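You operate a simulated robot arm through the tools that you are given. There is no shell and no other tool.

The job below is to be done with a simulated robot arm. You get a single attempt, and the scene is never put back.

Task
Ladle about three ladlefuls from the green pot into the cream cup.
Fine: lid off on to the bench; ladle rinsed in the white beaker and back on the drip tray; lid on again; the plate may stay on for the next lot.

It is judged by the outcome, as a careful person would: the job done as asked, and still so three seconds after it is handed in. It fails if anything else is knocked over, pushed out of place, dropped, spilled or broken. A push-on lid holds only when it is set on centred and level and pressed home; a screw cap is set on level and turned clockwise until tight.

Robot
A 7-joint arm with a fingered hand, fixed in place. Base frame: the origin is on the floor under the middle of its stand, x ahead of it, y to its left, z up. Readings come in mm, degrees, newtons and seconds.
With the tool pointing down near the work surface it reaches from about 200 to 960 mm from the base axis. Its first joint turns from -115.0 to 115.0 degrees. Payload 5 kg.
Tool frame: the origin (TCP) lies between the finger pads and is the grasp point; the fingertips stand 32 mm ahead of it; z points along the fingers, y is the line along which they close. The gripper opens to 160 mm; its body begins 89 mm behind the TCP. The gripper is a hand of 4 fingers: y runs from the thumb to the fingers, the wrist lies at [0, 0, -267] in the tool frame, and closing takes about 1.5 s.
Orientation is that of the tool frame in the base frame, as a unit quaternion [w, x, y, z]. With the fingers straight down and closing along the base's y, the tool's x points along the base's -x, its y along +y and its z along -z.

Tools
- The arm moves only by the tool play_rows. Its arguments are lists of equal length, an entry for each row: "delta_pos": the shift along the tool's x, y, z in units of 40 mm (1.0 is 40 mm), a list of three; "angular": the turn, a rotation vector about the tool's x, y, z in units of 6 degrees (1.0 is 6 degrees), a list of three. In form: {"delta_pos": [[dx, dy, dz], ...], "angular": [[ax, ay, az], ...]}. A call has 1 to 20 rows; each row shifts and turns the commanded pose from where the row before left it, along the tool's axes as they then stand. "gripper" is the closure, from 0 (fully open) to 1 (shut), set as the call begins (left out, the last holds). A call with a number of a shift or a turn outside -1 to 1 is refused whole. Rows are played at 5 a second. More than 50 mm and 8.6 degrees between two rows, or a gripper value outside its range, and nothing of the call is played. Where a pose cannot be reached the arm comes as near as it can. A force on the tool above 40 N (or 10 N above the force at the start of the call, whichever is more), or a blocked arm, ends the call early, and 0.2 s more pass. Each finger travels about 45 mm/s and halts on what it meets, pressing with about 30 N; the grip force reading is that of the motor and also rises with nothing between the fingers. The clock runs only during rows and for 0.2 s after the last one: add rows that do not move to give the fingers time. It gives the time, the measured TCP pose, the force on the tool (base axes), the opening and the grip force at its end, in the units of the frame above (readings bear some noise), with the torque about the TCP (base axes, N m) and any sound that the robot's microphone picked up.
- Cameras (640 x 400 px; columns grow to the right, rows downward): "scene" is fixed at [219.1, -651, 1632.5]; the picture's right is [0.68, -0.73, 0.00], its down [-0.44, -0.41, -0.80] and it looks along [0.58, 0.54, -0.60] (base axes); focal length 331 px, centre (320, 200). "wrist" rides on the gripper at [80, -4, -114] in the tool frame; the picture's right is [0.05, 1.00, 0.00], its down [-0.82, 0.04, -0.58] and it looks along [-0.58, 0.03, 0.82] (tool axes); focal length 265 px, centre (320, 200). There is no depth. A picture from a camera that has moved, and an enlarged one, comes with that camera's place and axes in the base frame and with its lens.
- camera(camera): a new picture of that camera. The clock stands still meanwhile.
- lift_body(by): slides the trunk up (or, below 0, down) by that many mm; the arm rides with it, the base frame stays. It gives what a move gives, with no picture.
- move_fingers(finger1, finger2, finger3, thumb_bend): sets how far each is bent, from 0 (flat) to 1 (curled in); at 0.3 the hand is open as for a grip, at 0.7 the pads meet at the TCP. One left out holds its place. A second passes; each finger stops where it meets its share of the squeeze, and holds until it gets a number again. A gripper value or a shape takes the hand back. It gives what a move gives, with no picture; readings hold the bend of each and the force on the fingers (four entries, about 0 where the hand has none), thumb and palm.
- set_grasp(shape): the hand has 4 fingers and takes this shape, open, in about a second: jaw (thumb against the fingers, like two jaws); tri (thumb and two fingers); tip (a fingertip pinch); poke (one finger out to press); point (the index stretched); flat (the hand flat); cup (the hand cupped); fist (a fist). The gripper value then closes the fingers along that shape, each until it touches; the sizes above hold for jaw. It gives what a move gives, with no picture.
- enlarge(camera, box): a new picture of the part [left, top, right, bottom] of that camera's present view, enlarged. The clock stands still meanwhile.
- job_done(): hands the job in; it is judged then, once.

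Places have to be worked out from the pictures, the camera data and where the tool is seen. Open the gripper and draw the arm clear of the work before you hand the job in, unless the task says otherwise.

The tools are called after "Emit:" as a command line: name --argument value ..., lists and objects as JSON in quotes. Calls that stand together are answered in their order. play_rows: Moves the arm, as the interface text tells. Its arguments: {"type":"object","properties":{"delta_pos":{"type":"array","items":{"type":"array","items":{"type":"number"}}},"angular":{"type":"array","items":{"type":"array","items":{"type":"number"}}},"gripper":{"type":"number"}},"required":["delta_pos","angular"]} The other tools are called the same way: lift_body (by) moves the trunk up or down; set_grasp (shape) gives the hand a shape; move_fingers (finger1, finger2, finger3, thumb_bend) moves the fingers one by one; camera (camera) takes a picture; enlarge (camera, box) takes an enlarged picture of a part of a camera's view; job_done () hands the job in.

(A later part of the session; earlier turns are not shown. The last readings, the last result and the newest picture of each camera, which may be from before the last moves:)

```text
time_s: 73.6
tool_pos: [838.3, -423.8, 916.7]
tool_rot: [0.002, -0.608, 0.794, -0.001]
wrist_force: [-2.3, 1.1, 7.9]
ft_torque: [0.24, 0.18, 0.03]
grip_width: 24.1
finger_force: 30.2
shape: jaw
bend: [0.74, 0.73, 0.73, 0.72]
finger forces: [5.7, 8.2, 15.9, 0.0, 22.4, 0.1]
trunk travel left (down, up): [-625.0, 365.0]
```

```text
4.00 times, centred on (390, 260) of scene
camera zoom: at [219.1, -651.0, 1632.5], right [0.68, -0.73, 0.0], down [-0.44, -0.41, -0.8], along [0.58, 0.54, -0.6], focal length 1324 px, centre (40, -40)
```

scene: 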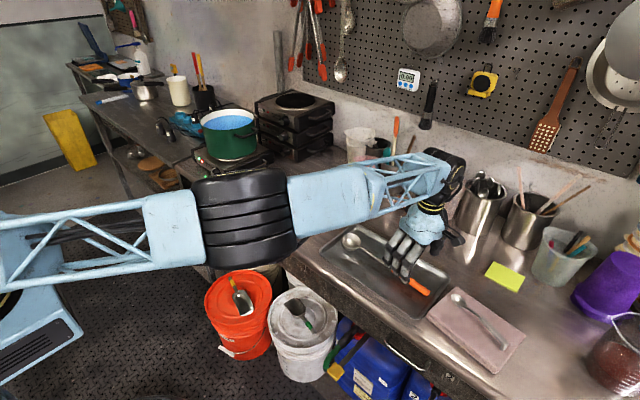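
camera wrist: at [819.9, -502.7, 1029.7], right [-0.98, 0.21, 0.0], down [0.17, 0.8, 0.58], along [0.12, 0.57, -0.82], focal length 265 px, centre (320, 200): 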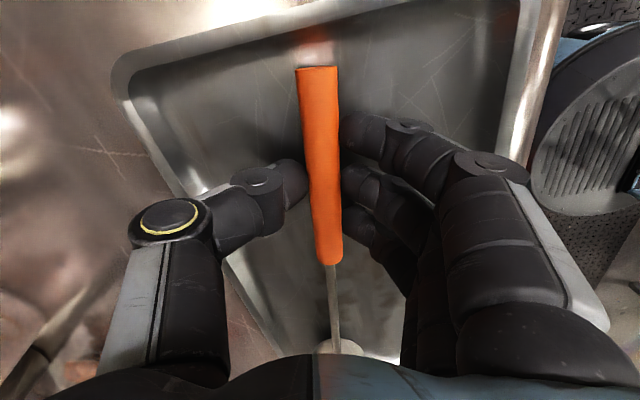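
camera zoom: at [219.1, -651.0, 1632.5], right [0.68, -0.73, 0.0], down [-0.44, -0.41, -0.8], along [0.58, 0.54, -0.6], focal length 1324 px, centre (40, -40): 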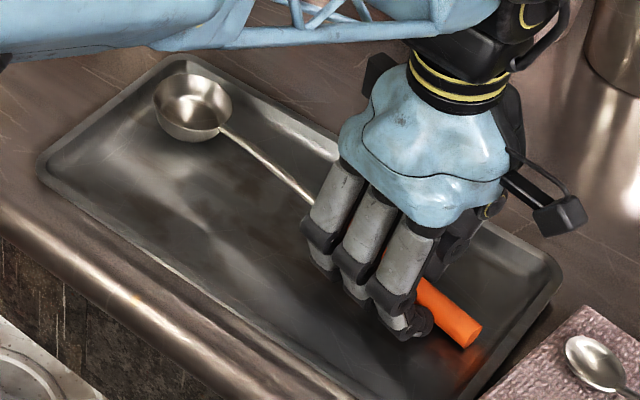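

All three fingers and the thumb hold the handle (thumb 22 N vs 30 N total). I'll lift slowly and check how the ladle hangs.

Emit:
play_rows --delta_pos '[[0, 0, -0.1], [0, 0, -0.2], [0, 0, -0.3], [0, 0, -0.4], [0, 0, -0.5], [0, 0, 0], [0, 0, 0]]' --angular '[[0, 0, 0], [0, 0, 0], [0, 0, 0], [0, 0, 0], [0, 0, 0], [0, 0, 0], [0, 0, 0]]'

Emit:
camera --camera "wrist"

Emit:
enlarge --camera "scene" --box '[330, 180, 470, 310]'

```text
time_s: 75.2
tool_pos: [839.3, -424.1, 975.0]
tool_rot: [0.002, -0.609, 0.793, -0.001]
wrist_force: [0.7, 0.0, -0.7]
ft_torque: [-0.09, 0.04, -0.03]
grip_width: 23.3
finger_force: 29.7
shape: jaw
bend: [0.74, 0.73, 0.73, 0.72]
finger forces: [5.9, 7.6, 9.3, 0.0, 22.7, 0.1]
trunk travel left (down, up): [-625.0, 365.0]
```

```text
taken
camera wrist: at [820.9, -503.0, 1088.6], right [-0.98, 0.21, 0.0], down [0.17, 0.8, 0.58], along [0.12, 0.57, -0.82], focal length 265 px, centre (320, 200)
```

wrist: 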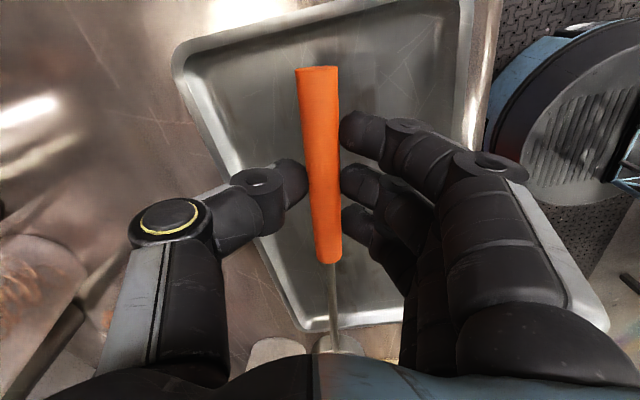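

```text
3.08 times, centred on (400, 245) of scene
camera zoom: at [219.1, -651.0, 1632.5], right [0.68, -0.73, 0.0], down [-0.44, -0.41, -0.8], along [0.58, 0.54, -0.6], focal length 1018 px, centre (74, 62)
```

zoom: 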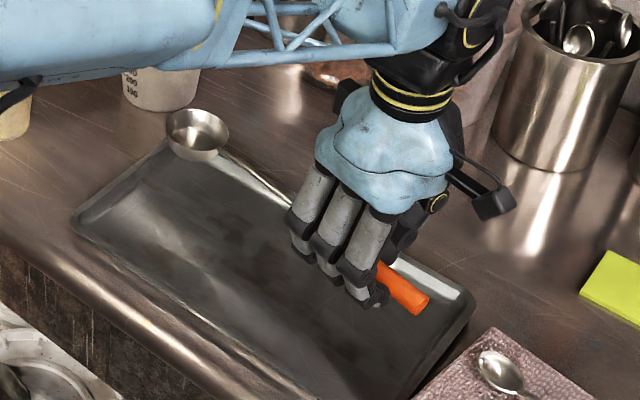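

The ladle is firmly held and hangs level with the hand. Let me zoom on the bowl to judge its shape and attitude.

Emit:
enlarge --camera "scene" --box '[345, 205, 425, 255]'

Emit:
enlarge --camera "scene" --box '[180, 90, 300, 190]'

```text
8.00 times, centred on (385, 230) of scene
camera zoom: at [219.1, -651.0, 1632.5], right [0.68, -0.73, 0.0], down [-0.44, -0.41, -0.8], along [0.58, 0.54, -0.6], focal length 2647 px, centre (-200, -40)
```

zoom: 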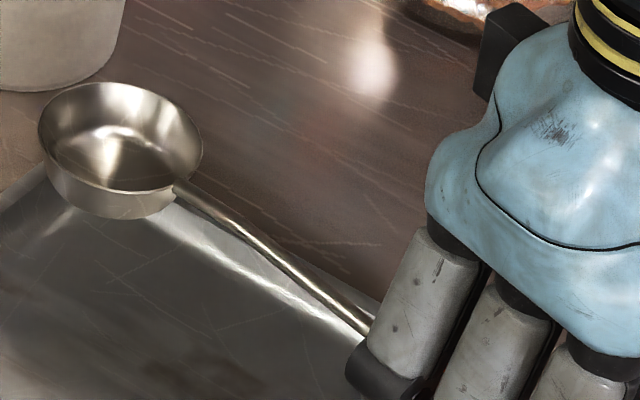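

```text
4.00 times, centred on (240, 140) of scene
camera zoom: at [219.1, -651.0, 1632.5], right [0.68, -0.73, 0.0], down [-0.44, -0.41, -0.8], along [0.58, 0.54, -0.6], focal length 1324 px, centre (640, 440)
```

zoom: 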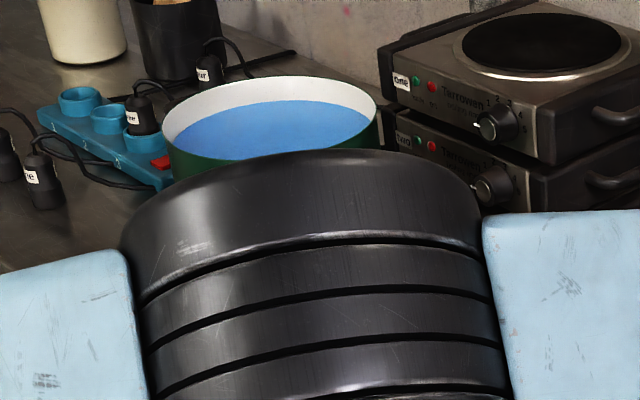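

The bowl is a shallow 64 mm cup with its far rim slightly high (≈6°). I'll raise the trunk 100 mm, then carry the ladle up and back toward the robot before twisting it toward the pot direction.

Emit:
lift_body --by 100

Emit:
play_rows --delta_pos '[[-0.14, 0.774, -0.41], [-0.14, 0.774, -0.41], [-0.14, 0.774, -0.41], [-0.14, 0.774, -0.41], [-0.14, 0.774, -0.41], [-0.14, 0.774, -0.41], [-0.14, 0.774, -0.41], [0, 0, 0]]' --angular '[[0, 0, 0], [0, 0, 0], [0, 0, 0], [0, 0, 0], [0, 0, 0], [0, 0, 0], [0, 0, 0], [0, 0, 0]]'

Emit:
camera --camera "scene"

```text
time_s: 76.5
tool_pos: [839.2, -422.8, 1073.5]
tool_rot: [0.002, -0.609, 0.793, -0.001]
wrist_force: [0.8, 0.1, -1.5]
ft_torque: [-0.07, 0.03, -0.03]
grip_width: 23.5
finger_force: 30.0
shape: jaw
bend: [0.74, 0.73, 0.73, 0.72]
finger forces: [5.9, 7.6, 9.2, 0.1, 22.7, 0.1]
trunk travel left (down, up): [-725.0, 265.0]
```

```text
time_s: 78.3
tool_pos: [639.5, -330.1, 1188.0]
tool_rot: [0.001, -0.609, 0.794, -0.001]
wrist_force: [0.2, 0.0, -0.4]
ft_torque: [-0.04, 0.02, 0.04]
grip_width: 22.8
finger_force: 30.3
shape: jaw
bend: [0.74, 0.73, 0.73, 0.72]
finger forces: [6.3, 7.5, 8.9, 0.1, 22.4, 0.0]
trunk travel left (down, up): [-725.0, 265.0]
```

```text
taken
```

scene: 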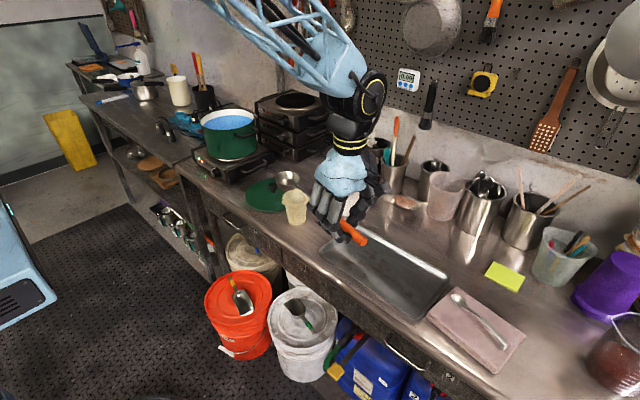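

Carrying well. Now I'll twist 60° so the bowl points away from the robot.

Emit:
play_rows --delta_pos '[[0, 0, 0], [0, 0, 0], [0, 0, 0], [0, 0, 0], [0, 0, 0], [0, 0, 0], [0, 0, 0], [0, 0, 0], [0, 0, 0], [0, 0, 0], [0, 0, 0]]' --angular '[[0, 0, 1], [0, 0, 1], [0, 0, 1], [0, 0, 1], [0, 0, 1], [0, 0, 1], [0, 0, 1], [0, 0, 1], [0, 0, 1], [0, 0, 1], [0, 0, 0]]'

Emit:
camera --camera "scene"

Emit:
camera --camera "wrist"

```text
time_s: 80.8
tool_pos: [639.2, -329.1, 1189.0]
tool_rot: [0.002, -0.129, 0.992, 0.0]
wrist_force: [0.5, 0.1, 0.0]
ft_torque: [-0.03, 0.09, 0.0]
grip_width: 23.3
finger_force: 30.2
shape: jaw
bend: [0.74, 0.73, 0.73, 0.72]
finger forces: [6.5, 7.5, 9.1, 0.1, 23.0, 0.0]
trunk travel left (down, up): [-725.0, 265.0]
```

```text
taken
```

scene: 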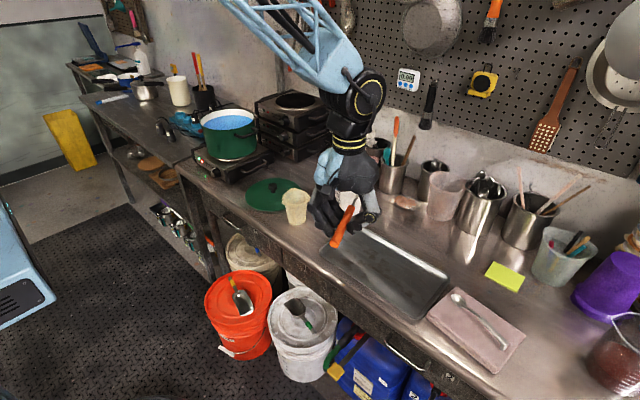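

```text
taken
camera wrist: at [560.9, -355.0, 1302.6], right [-0.31, 0.95, 0.0], down [0.77, 0.25, 0.58], along [0.55, 0.18, -0.81], focal length 265 px, centre (320, 200)
```

wrist: 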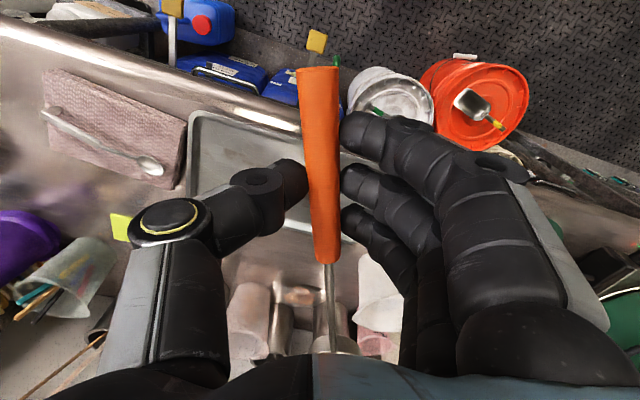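

Orientation is good. I'll carry the ladle across to hover the bowl above the pot, at TCP z≈1220.

Emit:
play_rows --delta_pos '[[-0.327, 0.961, -0.043], [-0.327, 0.961, -0.043], [-0.327, 0.961, -0.043], [-0.327, 0.961, -0.043], [-0.327, 0.961, -0.043], [-0.327, 0.961, -0.043], [-0.327, 0.961, -0.043], [-0.327, 0.961, -0.043], [-0.327, 0.961, -0.043], [-0.327, 0.961, -0.043], [-0.327, 0.961, -0.043], [-0.327, 0.961, -0.043], [-0.327, 0.961, -0.043], [-0.327, 0.961, -0.043], [-0.327, 0.961, -0.043], [-0.327, 0.961, -0.043], [-0.327, 0.961, -0.043], [-0.327, 0.961, -0.043], [0, 0, 0]]' --angular '[[0, 0, 0], [0, 0, 0], [0, 0, 0], [0, 0, 0], [0, 0, 0], [0, 0, 0], [0, 0, 0], [0, 0, 0], [0, 0, 0], [0, 0, 0], [0, 0, 0], [0, 0, 0], [0, 0, 0], [0, 0, 0], [0, 0, 0], [0, 0, 0], [0, 0, 0], [0, 0, 0], [0, 0, 0]]'

Emit:
camera --camera "scene"

Emit:
enlarge --camera "scene" --box '[140, 60, 300, 180]'

Emit:
camera --camera "wrist"

```text
time_s: 84.8
tool_pos: [688.0, 399.5, 1220.4]
tool_rot: [0.001, -0.129, 0.992, 0.0]
wrist_force: [0.4, -0.2, 0.5]
ft_torque: [-0.01, 0.1, -0.06]
grip_width: 22.9
finger_force: 29.8
shape: jaw
bend: [0.74, 0.73, 0.73, 0.72]
finger forces: [6.9, 7.5, 8.8, 0.1, 22.9, 0.1]
trunk travel left (down, up): [-725.0, 265.0]
```

```text
taken
```

scene: 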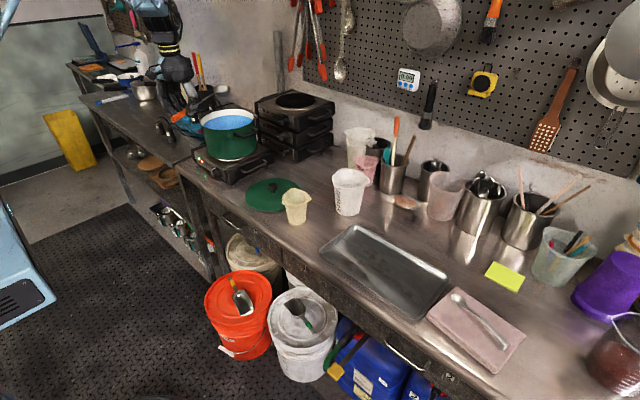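

```text
3.33 times, centred on (220, 120) of scene
camera zoom: at [219.1, -651.0, 1632.5], right [0.68, -0.73, 0.0], down [-0.44, -0.41, -0.8], along [0.58, 0.54, -0.6], focal length 1103 px, centre (653, 467)
```

zoom: 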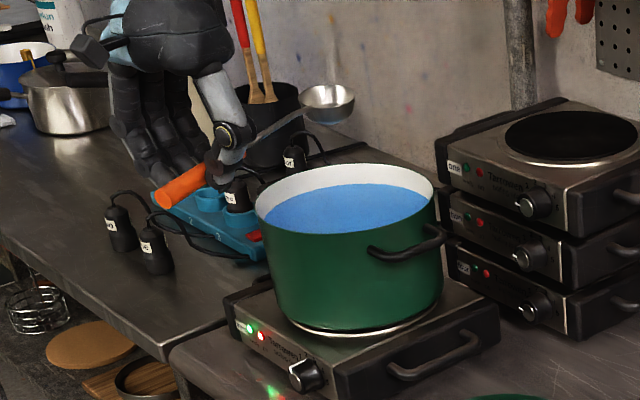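

```text
taken
camera wrist: at [610.1, 373.0, 1334.1], right [-0.31, 0.95, 0.0], down [0.77, 0.25, 0.58], along [0.55, 0.18, -0.81], focal length 265 px, centre (320, 200)
```

wrist: 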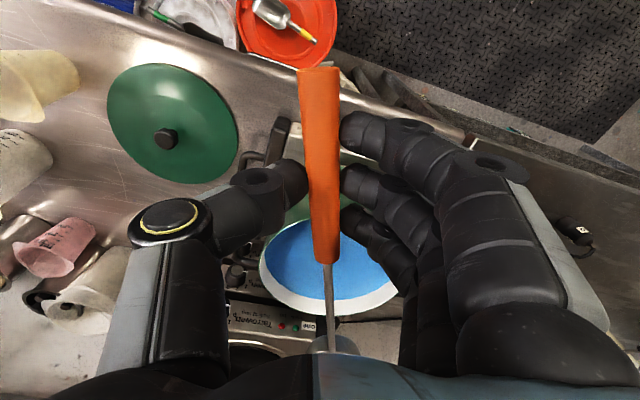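

The ladle hovers over the pot. I'll zoom to check the bowl's roll and pitch relative to the pot rim.

Emit:
enlarge --camera "scene" --box '[175, 70, 265, 140]'

Emit:
enlarge --camera "scene" --box '[205, 75, 245, 100]'

```text
5.71 times, centred on (220, 105) of scene
camera zoom: at [219.1, -651.0, 1632.5], right [0.68, -0.73, 0.0], down [-0.44, -0.41, -0.8], along [0.58, 0.54, -0.6], focal length 1891 px, centre (891, 743)
```

zoom: 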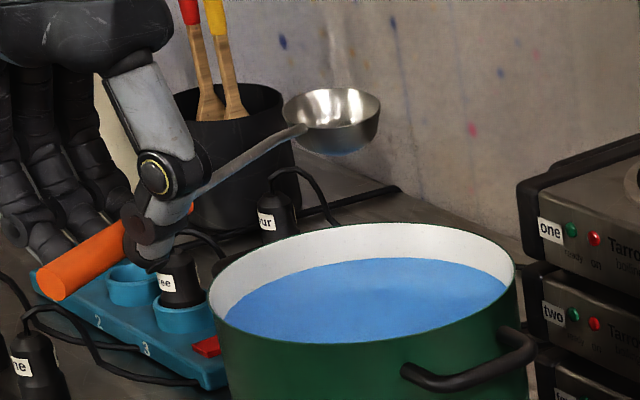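

```text
16.00 times, centred on (225, 88) of scene
camera zoom: at [219.1, -651.0, 1632.5], right [0.68, -0.73, 0.0], down [-0.44, -0.41, -0.8], along [0.58, 0.54, -0.6], focal length 5294 px, centre (1840, 2000)
```

zoom: 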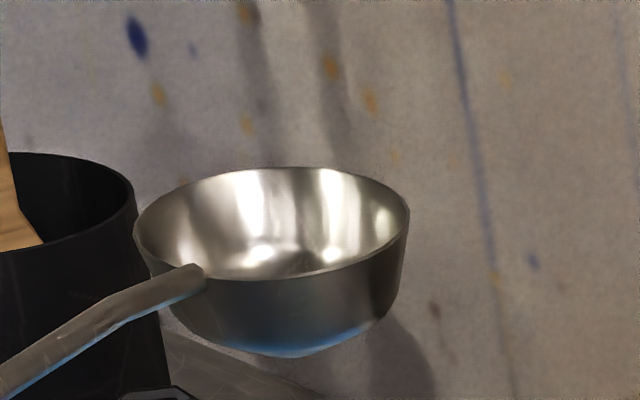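

Bowl rim is nearly level in roll (≈3°) and about 4.5° up in pitch; liquid surface is ≈28 mm below the rim. I'll move so the bowl is over the far side of the pot and pitch the ladle 20° nose-down above the rim.

Emit:
play_rows --delta_pos '[[-0.51, 0.068, 0.03], [-0.51, 0.068, 0.03], [-0.51, 0.068, 0.03], [-0.51, 0.068, 0.03], [0, 0, 0], [0, 0, 0], [0, 0, 0], [0, 0, 0], [0, 0, 0]]' --angular '[[0, 0, 0], [0, 0, 0], [0, 0, 0], [0, 0, 0], [0.12, 0.833, 0], [0.12, 0.833, 0], [0.12, 0.833, 0], [0.12, 0.833, 0], [0, 0, 0]]'

Emit:
enlarge --camera "scene" --box '[175, 70, 265, 140]'

Emit:
camera --camera "wrist"

```text
time_s: 86.8
tool_pos: [763.9, 430.1, 1216.0]
tool_rot: [-0.167, -0.128, 0.976, -0.046]
wrist_force: [-0.1, 0.2, -0.4]
ft_torque: [0.02, 0.05, 0.0]
grip_width: 22.9
finger_force: 29.4
shape: jaw
bend: [0.74, 0.73, 0.73, 0.72]
finger forces: [6.9, 7.5, 8.6, 0.1, 22.8, 0.1]
trunk travel left (down, up): [-725.0, 265.0]
```

```text
5.71 times, centred on (220, 105) of scene
camera zoom: at [219.1, -651.0, 1632.5], right [0.68, -0.73, 0.0], down [-0.44, -0.41, -0.8], along [0.58, 0.54, -0.6], focal length 1891 px, centre (891, 743)
```

zoom: 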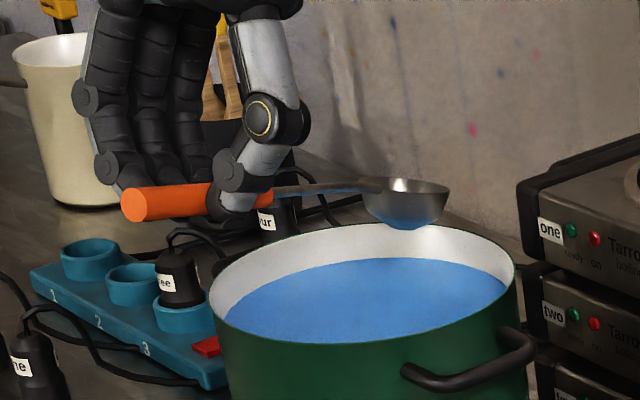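

```text
taken
camera wrist: at [726.7, 422.6, 1350.8], right [-0.31, 0.95, -0.03], down [0.91, 0.31, 0.26], along [0.26, 0.05, -0.96], focal length 265 px, centre (320, 200)
```

wrist: 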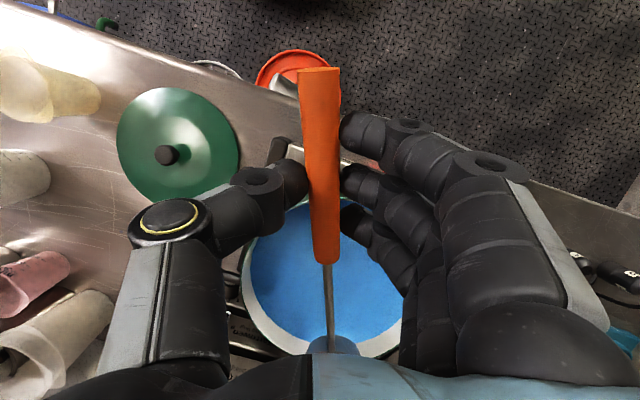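

The bowl is over the far part of the pot as computed. I'll lower it 55 mm, to just above the liquid, and check clearances.

Emit:
play_rows --delta_pos '[[-0.155, 0.0215, 0.43], [-0.155, 0.0215, 0.43], [-0.155, 0.0215, 0.43], [0, 0, 0]]' --angular '[[0, 0, 0], [0, 0, 0], [0, 0, 0], [0, 0, 0]]'

Emit:
enlarge --camera "scene" --box '[175, 70, 265, 140]'

Emit:
camera --camera "wrist"

```text
time_s: 87.8
tool_pos: [764.6, 429.4, 1160.7]
tool_rot: [-0.167, -0.128, 0.977, -0.047]
wrist_force: [-0.2, 0.5, -0.3]
ft_torque: [-0.01, 0.08, 0.01]
grip_width: 23.1
finger_force: 29.9
shape: jaw
bend: [0.74, 0.73, 0.73, 0.72]
finger forces: [6.9, 7.5, 8.7, 0.0, 22.7, 0.0]
trunk travel left (down, up): [-725.0, 265.0]
```

```text
5.71 times, centred on (220, 105) of scene
camera zoom: at [219.1, -651.0, 1632.5], right [0.68, -0.73, 0.0], down [-0.44, -0.41, -0.8], along [0.58, 0.54, -0.6], focal length 1891 px, centre (891, 743)
```

zoom: 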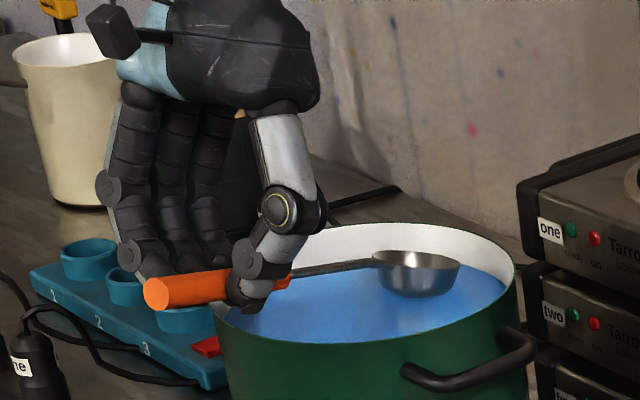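

```text
taken
camera wrist: at [726.8, 422.7, 1295.1], right [-0.31, 0.95, -0.03], down [0.91, 0.31, 0.26], along [0.26, 0.05, -0.96], focal length 265 px, centre (320, 200)
```

wrist: 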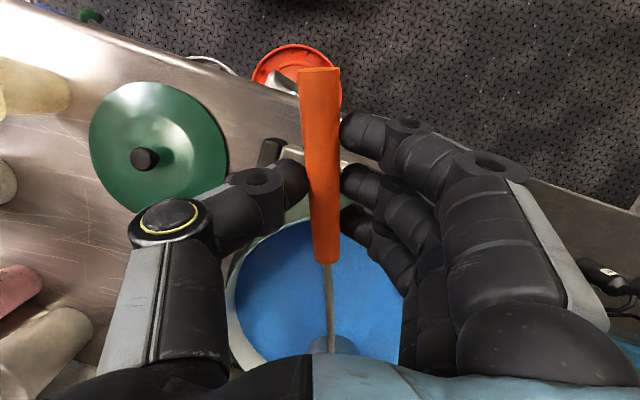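

Clear so far, with the bowl bottom at the surface. I'll dip it ~31 mm further so the far rim goes well under.

Emit:
play_rows --delta_pos '[[-0.087, 0.012, 0.242], [-0.087, 0.012, 0.242], [-0.087, 0.012, 0.242], [0, 0, 0], [0, 0, 0]]' --angular '[[0, 0, 0], [0, 0, 0], [0, 0, 0], [0, 0, 0], [0, 0, 0]]'

Emit:
enlarge --camera "scene" --box '[175, 70, 265, 140]'

```text
time_s: 89.0
tool_pos: [765.2, 430.9, 1129.9]
tool_rot: [-0.167, -0.127, 0.976, -0.047]
wrist_force: [0.3, -0.2, 0.7]
ft_torque: [-0.04, 0.1, 0.01]
grip_width: 23.0
finger_force: 29.6
shape: jaw
bend: [0.73, 0.73, 0.73, 0.72]
finger forces: [6.8, 7.5, 8.9, 0.0, 23.0, 0.0]
trunk travel left (down, up): [-725.0, 265.0]
```

```text
5.71 times, centred on (220, 105) of scene
camera zoom: at [219.1, -651.0, 1632.5], right [0.68, -0.73, 0.0], down [-0.44, -0.41, -0.8], along [0.58, 0.54, -0.6], focal length 1891 px, centre (891, 743)
```

zoom: 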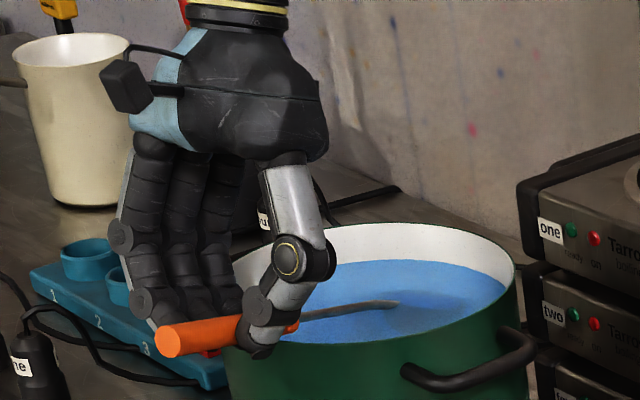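

The bowl is submerged and filled. I'll ease the pitch back to 16°, lift the far rim gently out, then level the bowl as it rises clear.

Emit:
play_rows --delta_pos '[[0.039, 0.003, 0.076], [0.039, 0.003, 0.076], [0, 0, 0], [0.024, -0.004, -0.084], [0.024, -0.004, -0.084], [0.024, -0.004, -0.084], [0.03, -0.008, -0.172], [0.03, -0.008, -0.172], [0.03, -0.008, -0.172], [0.03, -0.008, -0.172], [0.03, -0.008, -0.172], [0.03, -0.008, -0.172], [0.03, -0.008, -0.172], [0.03, -0.008, -0.172], [0, 0, 0]]' --angular '[[0, -0.333, 0], [0, -0.333, 0], [0, 0, 0], [0, 0, 0], [0, 0, 0], [0, 0, 0], [0, -0.24, 0], [0, -0.24, 0], [0, -0.24, 0], [0, -0.24, 0], [0, -0.24, 0], [0, -0.24, 0], [0, -0.24, 0], [0, -0.24, 0], [0, 0, 0]]'

Emit:
enlarge --camera "scene" --box '[175, 60, 265, 130]'

Emit:
enlarge --camera "scene" --box '[210, 75, 260, 110]'

```text
time_s: 92.2
tool_pos: [760.5, 430.9, 1192.8]
tool_rot: [-0.033, -0.134, 0.99, -0.03]
wrist_force: [-0.3, -0.3, -1.8]
ft_torque: [-0.07, 0.17, 0.05]
grip_width: 22.8
finger_force: 29.5
shape: jaw
bend: [0.73, 0.73, 0.73, 0.72]
finger forces: [6.8, 7.6, 8.9, 0.0, 22.7, 0.0]
trunk travel left (down, up): [-725.0, 265.0]
```

```text
5.71 times, centred on (220, 95) of scene
camera zoom: at [219.1, -651.0, 1632.5], right [0.68, -0.73, 0.0], down [-0.44, -0.41, -0.8], along [0.58, 0.54, -0.6], focal length 1891 px, centre (891, 800)
```

zoom: 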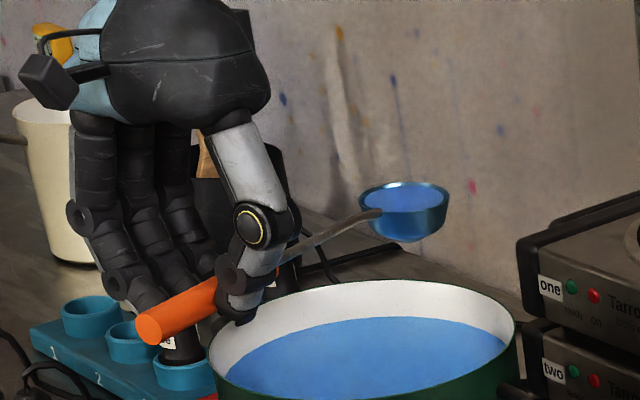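

```text
11.43 times, centred on (235, 92) of scene
camera zoom: at [219.1, -651.0, 1632.5], right [0.68, -0.73, 0.0], down [-0.44, -0.41, -0.8], along [0.58, 0.54, -0.6], focal length 3782 px, centre (1291, 1429)
```

zoom: 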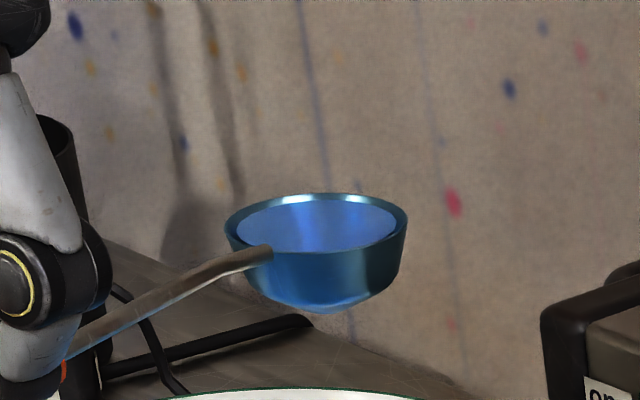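

The ladle came up nearly full of blue liquid and level, with no drips visible. I'll carry it smoothly at height toward the cream cup, accelerating and braking gently.

Emit:
play_rows --delta_pos '[[0.128, -0.175, 0.018], [0.256, -0.35, 0.036], [0.384, -0.526, 0.054], [0.427, -0.584, 0.06], [0.427, -0.584, 0.06], [0.427, -0.584, 0.06], [0.427, -0.584, 0.06], [0.427, -0.584, 0.06], [0.427, -0.584, 0.06], [0.427, -0.584, 0.06], [0.427, -0.584, 0.06], [0.427, -0.584, 0.06], [0.427, -0.584, 0.06], [0.427, -0.584, 0.06], [0.427, -0.584, 0.06], [0.384, -0.526, 0.054], [0.256, -0.35, 0.036], [0.128, -0.175, 0.018], [0.043, -0.058, 0.006], [0, 0, 0]]' --angular '[[0, 0, 0], [0, 0, 0], [0, 0, 0], [0, 0, 0], [0, 0, 0], [0, 0, 0], [0, 0, 0], [0, 0, 0], [0, 0, 0], [0, 0, 0], [0, 0, 0], [0, 0, 0], [0, 0, 0], [0, 0, 0], [0, 0, 0], [0, 0, 0], [0, 0, 0], [0, 0, 0], [0, 0, 0], [0, 0, 0]]'

Emit:
camera --camera "scene"

Emit:
camera --camera "wrist"

```text
time_s: 96.3
tool_pos: [597.3, 3.5, 1192.9]
tool_rot: [-0.034, -0.134, 0.99, -0.031]
wrist_force: [-0.5, -0.2, -1.0]
ft_torque: [-0.11, 0.15, 0.01]
grip_width: 23.0
finger_force: 30.3
shape: jaw
bend: [0.73, 0.73, 0.73, 0.72]
finger forces: [7.0, 7.6, 8.7, 0.0, 22.6, 0.0]
trunk travel left (down, up): [-725.0, 265.0]
```

```text
taken
```

scene: 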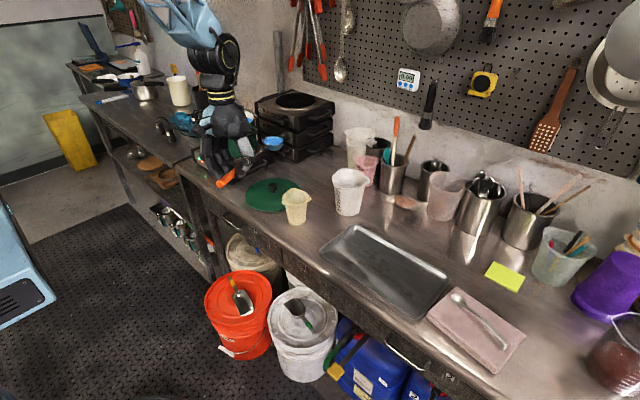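

```text
taken
camera wrist: at [526.8, -14.6, 1312.9], right [-0.32, 0.95, -0.05], down [0.81, 0.29, 0.51], along [0.5, 0.12, -0.86], focal length 265 px, centre (320, 200)
```

wrist: 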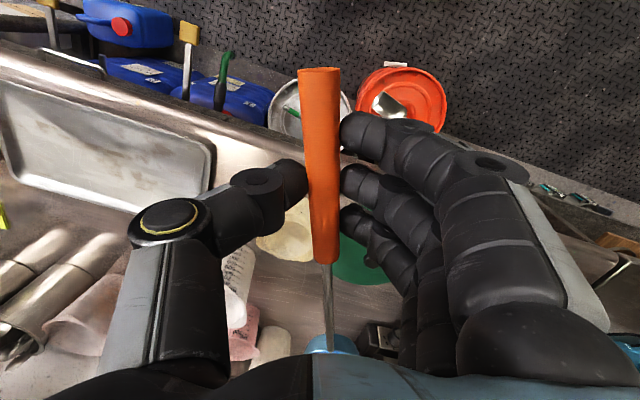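

The ladle is at height near the cup and still full. I'll twist gently 22° to line the bowl up over the cup's x–y position.

Emit:
play_rows --delta_pos '[[0, 0, 0], [0, 0, 0], [0, 0, 0], [0, 0, 0], [0, 0, 0], [0, 0, 0], [0, 0, 0], [0, 0, 0]]' --angular '[[0, 0, 0.3], [0, 0, 0.6], [0, 0, 0.8], [0, 0, 0.8], [0, 0, 0.6], [0, 0, 0.4], [0, 0, 0.17], [0, 0, 0]]'

Emit:
enlarge --camera "scene" --box '[210, 100, 370, 230]'

Emit:
camera --camera "wrist"

```text
time_s: 98.2
tool_pos: [597.0, 3.6, 1193.5]
tool_rot: [-0.028, 0.058, 0.997, -0.036]
wrist_force: [0.0, -0.2, -0.5]
ft_torque: [-0.01, 0.15, -0.02]
grip_width: 23.0
finger_force: 29.7
shape: jaw
bend: [0.73, 0.73, 0.73, 0.72]
finger forces: [7.0, 7.4, 8.8, 0.0, 22.5, 0.0]
trunk travel left (down, up): [-725.0, 265.0]
```

```text
3.08 times, centred on (290, 165) of scene
camera zoom: at [219.1, -651.0, 1632.5], right [0.68, -0.73, 0.0], down [-0.44, -0.41, -0.8], along [0.58, 0.54, -0.6], focal length 1018 px, centre (412, 308)
```

zoom: 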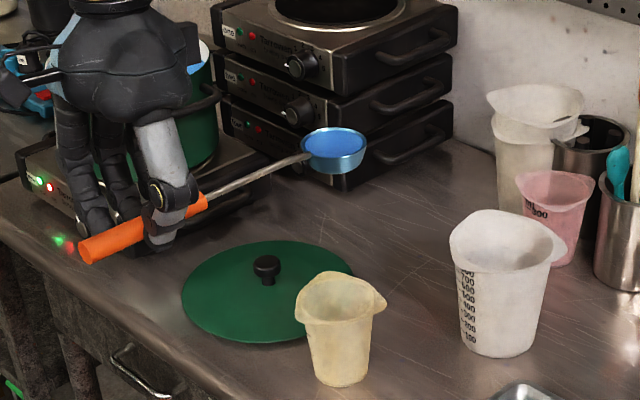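

```text
taken
camera wrist: at [523.2, 16.0, 1310.4], right [0.06, 1.0, -0.07], down [0.85, -0.02, 0.53], along [0.53, -0.09, -0.84], focal length 265 px, centre (320, 200)
```

wrist: 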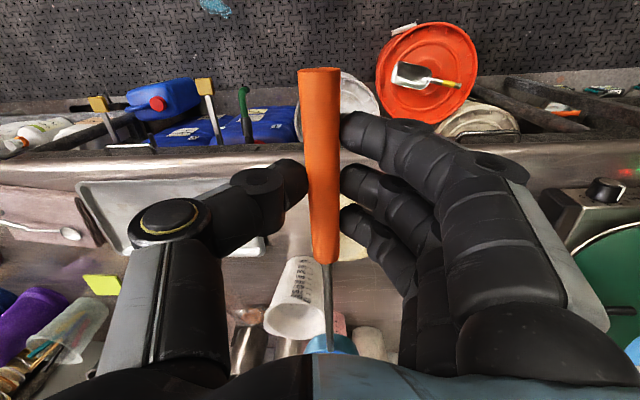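

The bowl sits about above the cup (cup centre ≈(808, 5), rim z≈980–988). I'll lower gently to about 20 mm above the cup rim, with the bowl offset 15 mm to +y because I will pour over its −y lip.

Emit:
play_rows --delta_pos '[[-0.007, 0.038, 0.184], [-0.014, 0.076, 0.368], [-0.017, 0.095, 0.46], [-0.017, 0.095, 0.46], [-0.017, 0.095, 0.46], [-0.017, 0.095, 0.46], [-0.014, 0.076, 0.368], [-0.007, 0.038, 0.184], [-0.003, 0.019, 0.092], [0, 0, 0]]' --angular '[[0, 0, 0], [0, 0, 0], [0, 0, 0], [0, 0, 0], [0, 0, 0], [0, 0, 0], [0, 0, 0], [0, 0, 0], [0, 0, 0], [0, 0, 0]]'

Emit:
enlarge --camera "scene" --box '[230, 130, 350, 230]'

Emit:
enlarge --camera "scene" --box '[270, 155, 330, 205]'

```text
time_s: 100.3
tool_pos: [597.9, 19.8, 1068.8]
tool_rot: [-0.027, 0.058, 0.997, -0.034]
wrist_force: [0.3, 0.0, -0.8]
ft_torque: [0.02, 0.16, -0.01]
grip_width: 22.7
finger_force: 30.2
shape: jaw
bend: [0.73, 0.73, 0.73, 0.72]
finger forces: [7.0, 7.4, 8.7, 0.0, 22.6, 0.1]
trunk travel left (down, up): [-725.0, 265.0]
```

```text
4.00 times, centred on (290, 180) of scene
camera zoom: at [219.1, -651.0, 1632.5], right [0.68, -0.73, 0.0], down [-0.44, -0.41, -0.8], along [0.58, 0.54, -0.6], focal length 1324 px, centre (440, 280)
```

zoom: 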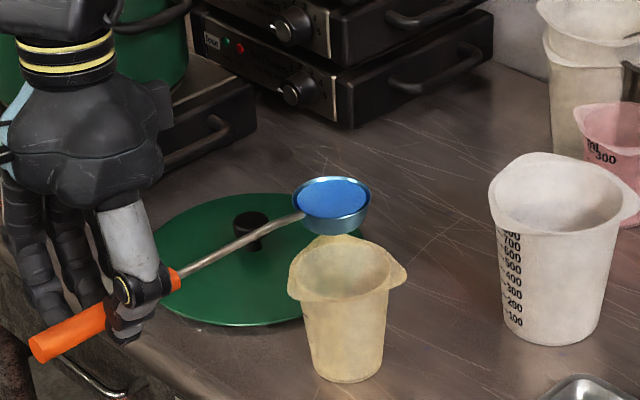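

```text
8.00 times, centred on (300, 180) of scene
camera zoom: at [219.1, -651.0, 1632.5], right [0.68, -0.73, 0.0], down [-0.44, -0.41, -0.8], along [0.58, 0.54, -0.6], focal length 2647 px, centre (480, 360)
```

zoom: 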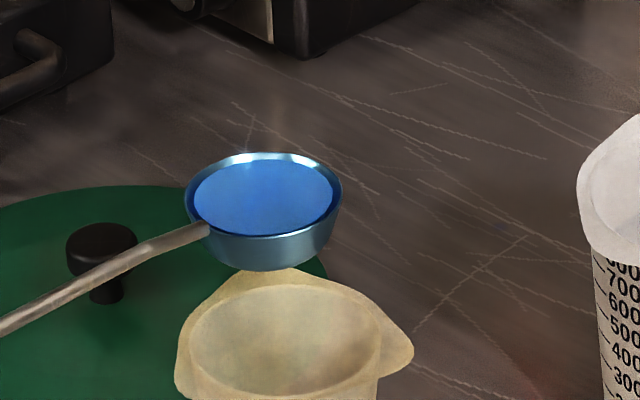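

The bowl is right where expected, just above the cup. I'll shift it another 25 mm to +y so the −y lip is over the cup's middle and lower 8 mm before starting to pour.

Emit:
play_rows --delta_pos '[[0.062, 0.207, 0.055], [0.062, 0.207, 0.055], [0.062, 0.207, 0.055], [0, 0, 0]]' --angular '[[0, 0, 0], [0, 0, 0], [0, 0, 0], [0, 0, 0]]'

Emit:
enlarge --camera "scene" --box '[270, 155, 330, 205]'

```text
time_s: 101.3
tool_pos: [592.8, 43.4, 1061.4]
tool_rot: [-0.027, 0.058, 0.997, -0.036]
wrist_force: [0.4, -0.7, -0.6]
ft_torque: [0.01, 0.15, -0.04]
grip_width: 22.6
finger_force: 29.9
shape: jaw
bend: [0.73, 0.73, 0.73, 0.72]
finger forces: [6.9, 7.4, 8.7, 0.0, 22.6, 0.1]
trunk travel left (down, up): [-725.0, 265.0]
```

```text
8.00 times, centred on (300, 180) of scene
camera zoom: at [219.1, -651.0, 1632.5], right [0.68, -0.73, 0.0], down [-0.44, -0.41, -0.8], along [0.58, 0.54, -0.6], focal length 2647 px, centre (480, 360)
```

zoom: 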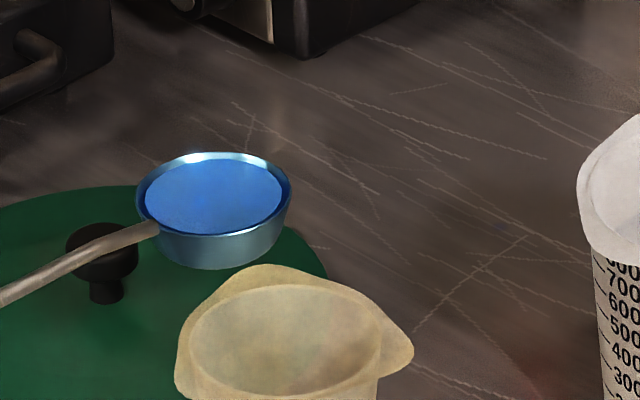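

Lip is over the cup centre. Now I start the pour: slow roll about the ladle's own axis, first ~59°, while tracking the lip over the cup.

Emit:
play_rows --delta_pos '[[0, -0.033, 0], [0, -0.033, 0], [0, -0.0375, 0], [0, -0.0375, -0.001], [0, -0.0415, -0.002], [0, -0.0415, -0.002], [0, -0.045, -0.0045], [0, -0.045, -0.0045], [0, -0.048, -0.0075], [0, -0.048, -0.0075], [0, -0.05, -0.011], [0, -0.05, -0.011], [0, -0.052, -0.015], [0, -0.052, -0.015], [0, -0.053, -0.0195], [0, -0.053, -0.0195], [0, -0.053, -0.024], [0, -0.053, -0.024], [0, -0.052, -0.028], [0, -0.052, -0.028]]' --angular '[[-0.485, 0.06, 0.02], [-0.485, 0.06, 0.02], [-0.485, 0.06, 0.02], [-0.485, 0.06, 0.02], [-0.485, 0.06, 0.02], [-0.485, 0.06, 0.02], [-0.485, 0.06, 0.02], [-0.485, 0.06, 0.02], [-0.485, 0.06, 0.02], [-0.485, 0.06, 0.02], [-0.485, 0.06, 0.02], [-0.485, 0.06, 0.02], [-0.485, 0.06, 0.02], [-0.485, 0.06, 0.02], [-0.485, 0.06, 0.02], [-0.485, 0.06, 0.02], [-0.485, 0.06, 0.02], [-0.485, 0.06, 0.02], [-0.485, 0.06, 0.02], [-0.485, 0.06, 0.02]]'

Emit:
enlarge --camera "scene" --box '[230, 130, 350, 230]'

Emit:
enlarge --camera "scene" --box '[270, 155, 330, 205]'

```text
time_s: 105.5
tool_pos: [587.5, 6.4, 1054.2]
tool_rot: [-0.055, 0.086, 0.883, 0.457]
wrist_force: [-0.2, 0.2, -1.3]
ft_torque: [-0.02, 0.09, 0.01]
grip_width: 22.4
finger_force: 30.2
shape: jaw
bend: [0.73, 0.73, 0.73, 0.72]
finger forces: [7.5, 7.2, 7.9, 0.0, 23.3, 0.0]
trunk travel left (down, up): [-725.0, 265.0]
```

```text
4.00 times, centred on (290, 180) of scene
camera zoom: at [219.1, -651.0, 1632.5], right [0.68, -0.73, 0.0], down [-0.44, -0.41, -0.8], along [0.58, 0.54, -0.6], focal length 1324 px, centre (440, 280)
```

zoom: 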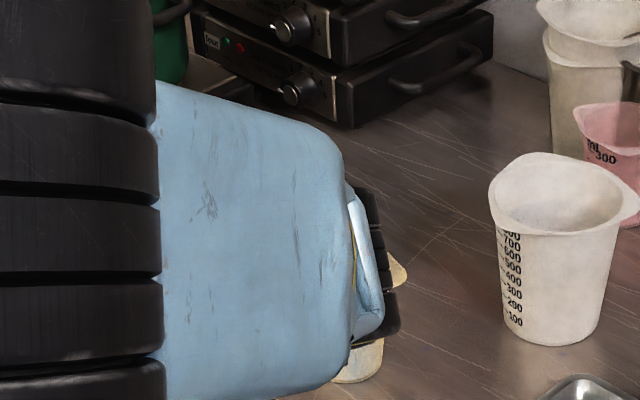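

```text
8.00 times, centred on (300, 180) of scene
camera zoom: at [219.1, -651.0, 1632.5], right [0.68, -0.73, 0.0], down [-0.44, -0.41, -0.8], along [0.58, 0.54, -0.6], focal length 2647 px, centre (480, 360)
```

zoom: 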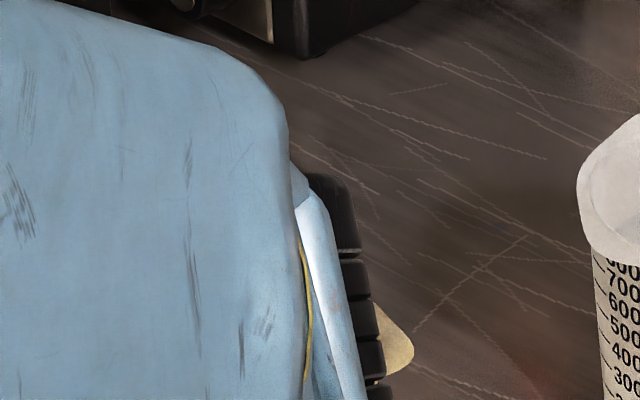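

The roll worked without any reach problem, but the forearm blocks the scene view. I'll check with the wrist camera.

Emit:
camera --camera "wrist"

Emit:
camera --camera "scene"

```text
taken
camera wrist: at [509.2, -80.6, 1129.4], right [0.15, 0.57, 0.81], down [0.82, -0.53, 0.22], along [0.56, 0.63, -0.55], focal length 265 px, centre (320, 200)
```

wrist: 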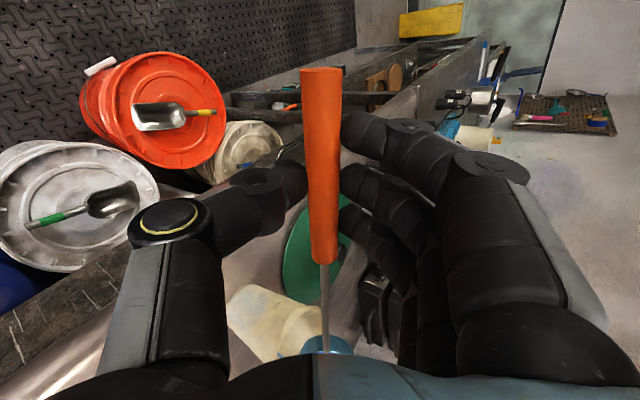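

```text
taken
```

scene: 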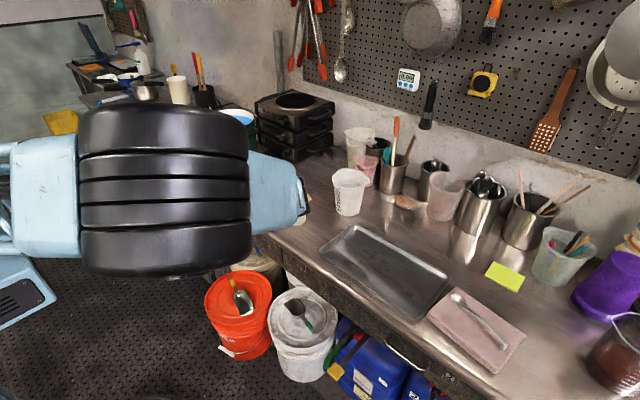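

Bowl and cup line up in the wrist view. Continuing the roll to about 106° to empty the bowl, then holding briefly.

Emit:
play_rows --delta_pos '[[0, -0.05, -0.032], [0, -0.05, -0.032], [0, -0.0475, -0.0355], [0, -0.0475, -0.0355], [0, -0.044, -0.0385], [0, -0.044, -0.0385], [0, -0.0405, -0.0405], [0, -0.0405, -0.0405], [0, -0.0365, -0.042], [0, -0.0365, -0.042], [0, -0.032, -0.0425], [0, -0.032, -0.0425], [0, -0.0275, -0.042], [0, -0.0275, -0.042], [0, -0.0235, -0.041], [0, -0.0235, -0.041], [0, 0, 0], [0, 0, 0], [0, 0, 0], [0, 0, 0]]' --angular '[[-0.485, 0.06, 0.02], [-0.485, 0.06, 0.02], [-0.485, 0.06, 0.02], [-0.485, 0.06, 0.02], [-0.485, 0.06, 0.02], [-0.485, 0.06, 0.02], [-0.485, 0.06, 0.02], [-0.485, 0.06, 0.02], [-0.485, 0.06, 0.02], [-0.485, 0.06, 0.02], [-0.485, 0.06, 0.02], [-0.485, 0.06, 0.02], [-0.485, 0.06, 0.02], [-0.485, 0.06, 0.02], [-0.485, 0.06, 0.02], [-0.485, 0.06, 0.02], [0, 0, 0], [0, 0, 0], [0, 0, 0], [0, 0, 0]]'

Emit:
camera --camera "wrist"

Emit:
enlarge --camera "wrist" --box '[200, 240, 440, 380]'

```text
time_s: 109.8
tool_pos: [581.5, -23.4, 1035.1]
tool_rot: [-0.066, 0.092, 0.626, 0.771]
wrist_force: [0.6, -0.3, -0.1]
ft_torque: [-0.05, -0.15, -0.06]
grip_width: 22.8
finger_force: 29.8
shape: jaw
bend: [0.73, 0.73, 0.73, 0.72]
finger forces: [5.9, 7.9, 9.6, 0.1, 23.2, 0.0]
trunk travel left (down, up): [-725.0, 265.0]
```

```text
taken
camera wrist: at [494.7, -133.0, 1028.1], right [0.17, -0.21, 0.96], down [0.77, -0.58, -0.26], along [0.62, 0.79, 0.06], focal length 265 px, centre (320, 200)
```

wrist: 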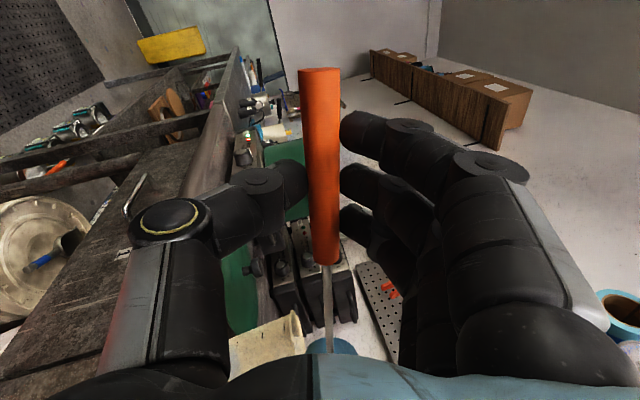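

```text
2.67 times, centred on (320, 310) of wrist
camera zoom: at [494.7, -133.0, 1028.1], right [0.17, -0.21, 0.96], down [0.77, -0.58, -0.26], along [0.62, 0.79, 0.06], focal length 708 px, centre (320, -93)
```

zoom: 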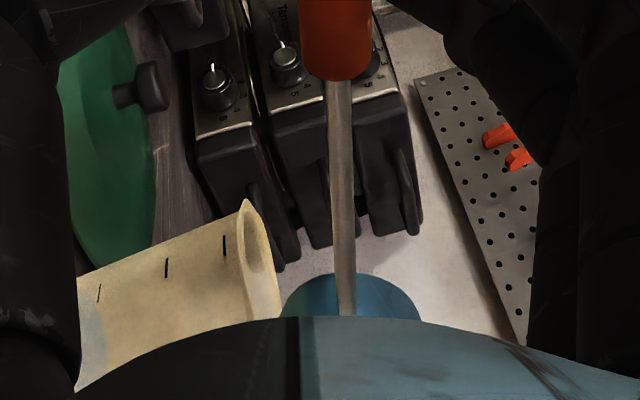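

Bluish liquid shows at the bottom of the cup. I'll roll the ladle back upright along the reverse path.

Emit:
play_rows --delta_pos '[[0, 0.047, 0.0815], [0, 0.055, 0.084], [0, 0.064, 0.085], [0, 0.073, 0.084], [0, 0.081, 0.081], [0, 0.0885, 0.077], [0, 0.095, 0.071], [0, 0.1, 0.064], [0, 0.104, 0.0565], [0, 0.106, 0.048], [0, 0.106, 0.039], [0, 0.1045, 0.03], [0, 0.101, 0.0225], [0, 0.0965, 0.015], [0, 0.09, 0.009], [0, 0.083, 0.0045], [0, 0.075, 0.001], [0, 0.066, 0], [0, 0, 0]]' --angular '[[0.97, -0.12, -0.04], [0.97, -0.12, -0.04], [0.97, -0.12, -0.04], [0.97, -0.12, -0.04], [0.97, -0.12, -0.04], [0.97, -0.12, -0.04], [0.97, -0.12, -0.04], [0.97, -0.12, -0.04], [0.97, -0.12, -0.04], [0.97, -0.12, -0.04], [0.97, -0.12, -0.04], [0.97, -0.12, -0.04], [0.97, -0.12, -0.04], [0.97, -0.12, -0.04], [0.97, -0.12, -0.04], [0.97, -0.12, -0.04], [0.97, -0.12, -0.04], [0.97, -0.12, -0.04], [0, 0, 0]]'

Emit:
enlarge --camera "scene" --box '[230, 130, 350, 230]'

Emit:
enlarge --camera "scene" --box '[270, 155, 330, 230]'

```text
time_s: 113.8
tool_pos: [593.5, 41.0, 1066.5]
tool_rot: [-0.027, 0.059, 0.997, -0.035]
wrist_force: [-0.5, -0.9, -0.9]
ft_torque: [0.0, 0.06, 0.01]
grip_width: 22.8
finger_force: 30.0
shape: jaw
bend: [0.73, 0.73, 0.73, 0.72]
finger forces: [7.3, 7.5, 8.6, 0.0, 22.9, 0.0]
trunk travel left (down, up): [-725.0, 265.0]
```

```text
4.00 times, centred on (290, 180) of scene
camera zoom: at [219.1, -651.0, 1632.5], right [0.68, -0.73, 0.0], down [-0.44, -0.41, -0.8], along [0.58, 0.54, -0.6], focal length 1324 px, centre (440, 280)
```

zoom: 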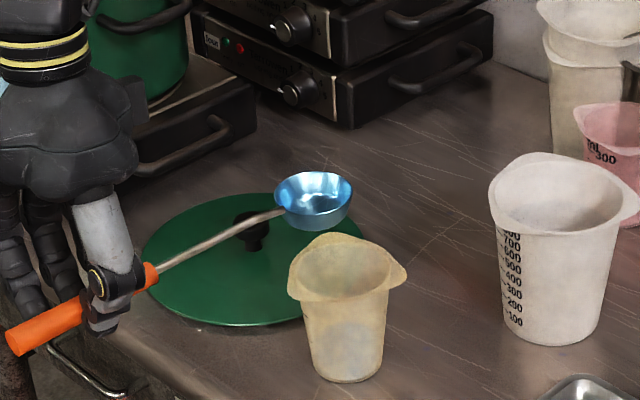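

```text
5.33 times, centred on (300, 192) of scene
camera zoom: at [219.1, -651.0, 1632.5], right [0.68, -0.73, 0.0], down [-0.44, -0.41, -0.8], along [0.58, 0.54, -0.6], focal length 1765 px, centre (427, 240)
```

zoom: 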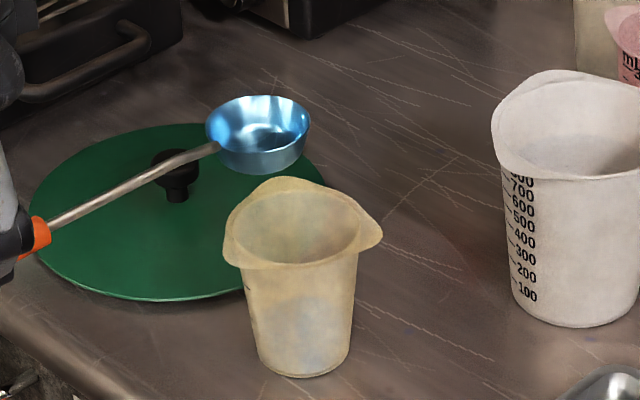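

The ladle is empty and the cup has received the first ladleful with no spills visible. I'll raise, twist back and return to the pot for the second.

Emit:
play_rows --delta_pos '[[0.0375, -0.053, -0.746], [0.0375, -0.053, -0.746], [0.0375, -0.053, -0.746], [0.0375, -0.053, -0.746], [0, 0, 0], [0, 0, 0], [0, 0, 0], [0, 0, 0], [-0.55, 0.682, -0.13], [-0.55, 0.682, -0.13], [-0.55, 0.682, -0.13], [-0.55, 0.682, -0.13], [-0.55, 0.682, -0.13], [-0.55, 0.682, -0.13], [-0.55, 0.682, -0.13], [-0.55, 0.682, -0.13], [-0.55, 0.682, -0.13], [-0.55, 0.682, -0.13], [-0.55, 0.682, -0.13], [-0.55, 0.682, -0.13]]' --angular '[[0, 0, 0], [0, 0, 0], [0, 0, 0], [0, 0, 0], [0, 0, -0.917], [0, 0, -0.917], [0, 0, -0.917], [0, 0, -0.917], [0, 0, 0], [0, 0, 0], [0, 0, 0], [0, 0, 0], [0, 0, 0], [0, 0, 0], [0, 0, 0], [0, 0, 0], [0, 0, 0], [0, 0, 0], [0, 0, 0], [0, 0, 0]]'

Emit:
enlarge --camera "scene" --box '[165, 60, 325, 230]'

```text
time_s: 118.0
tool_pos: [764.0, 432.5, 1211.9]
tool_rot: [-0.034, -0.133, 0.99, -0.03]
wrist_force: [-1.2, 0.3, -0.9]
ft_torque: [-0.09, 0.09, 0.01]
grip_width: 22.5
finger_force: 29.8
shape: jaw
bend: [0.73, 0.73, 0.73, 0.72]
finger forces: [7.2, 7.4, 8.3, 0.0, 22.6, 0.0]
trunk travel left (down, up): [-725.0, 265.0]
```

```text
2.35 times, centred on (245, 145) of scene
camera zoom: at [219.1, -651.0, 1632.5], right [0.68, -0.73, 0.0], down [-0.44, -0.41, -0.8], along [0.58, 0.54, -0.6], focal length 779 px, centre (496, 329)
```

zoom: 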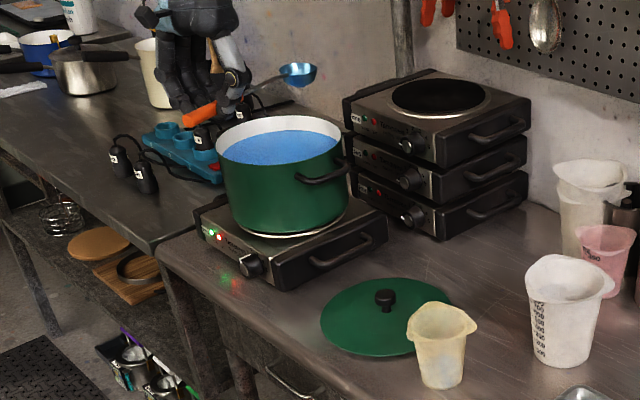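

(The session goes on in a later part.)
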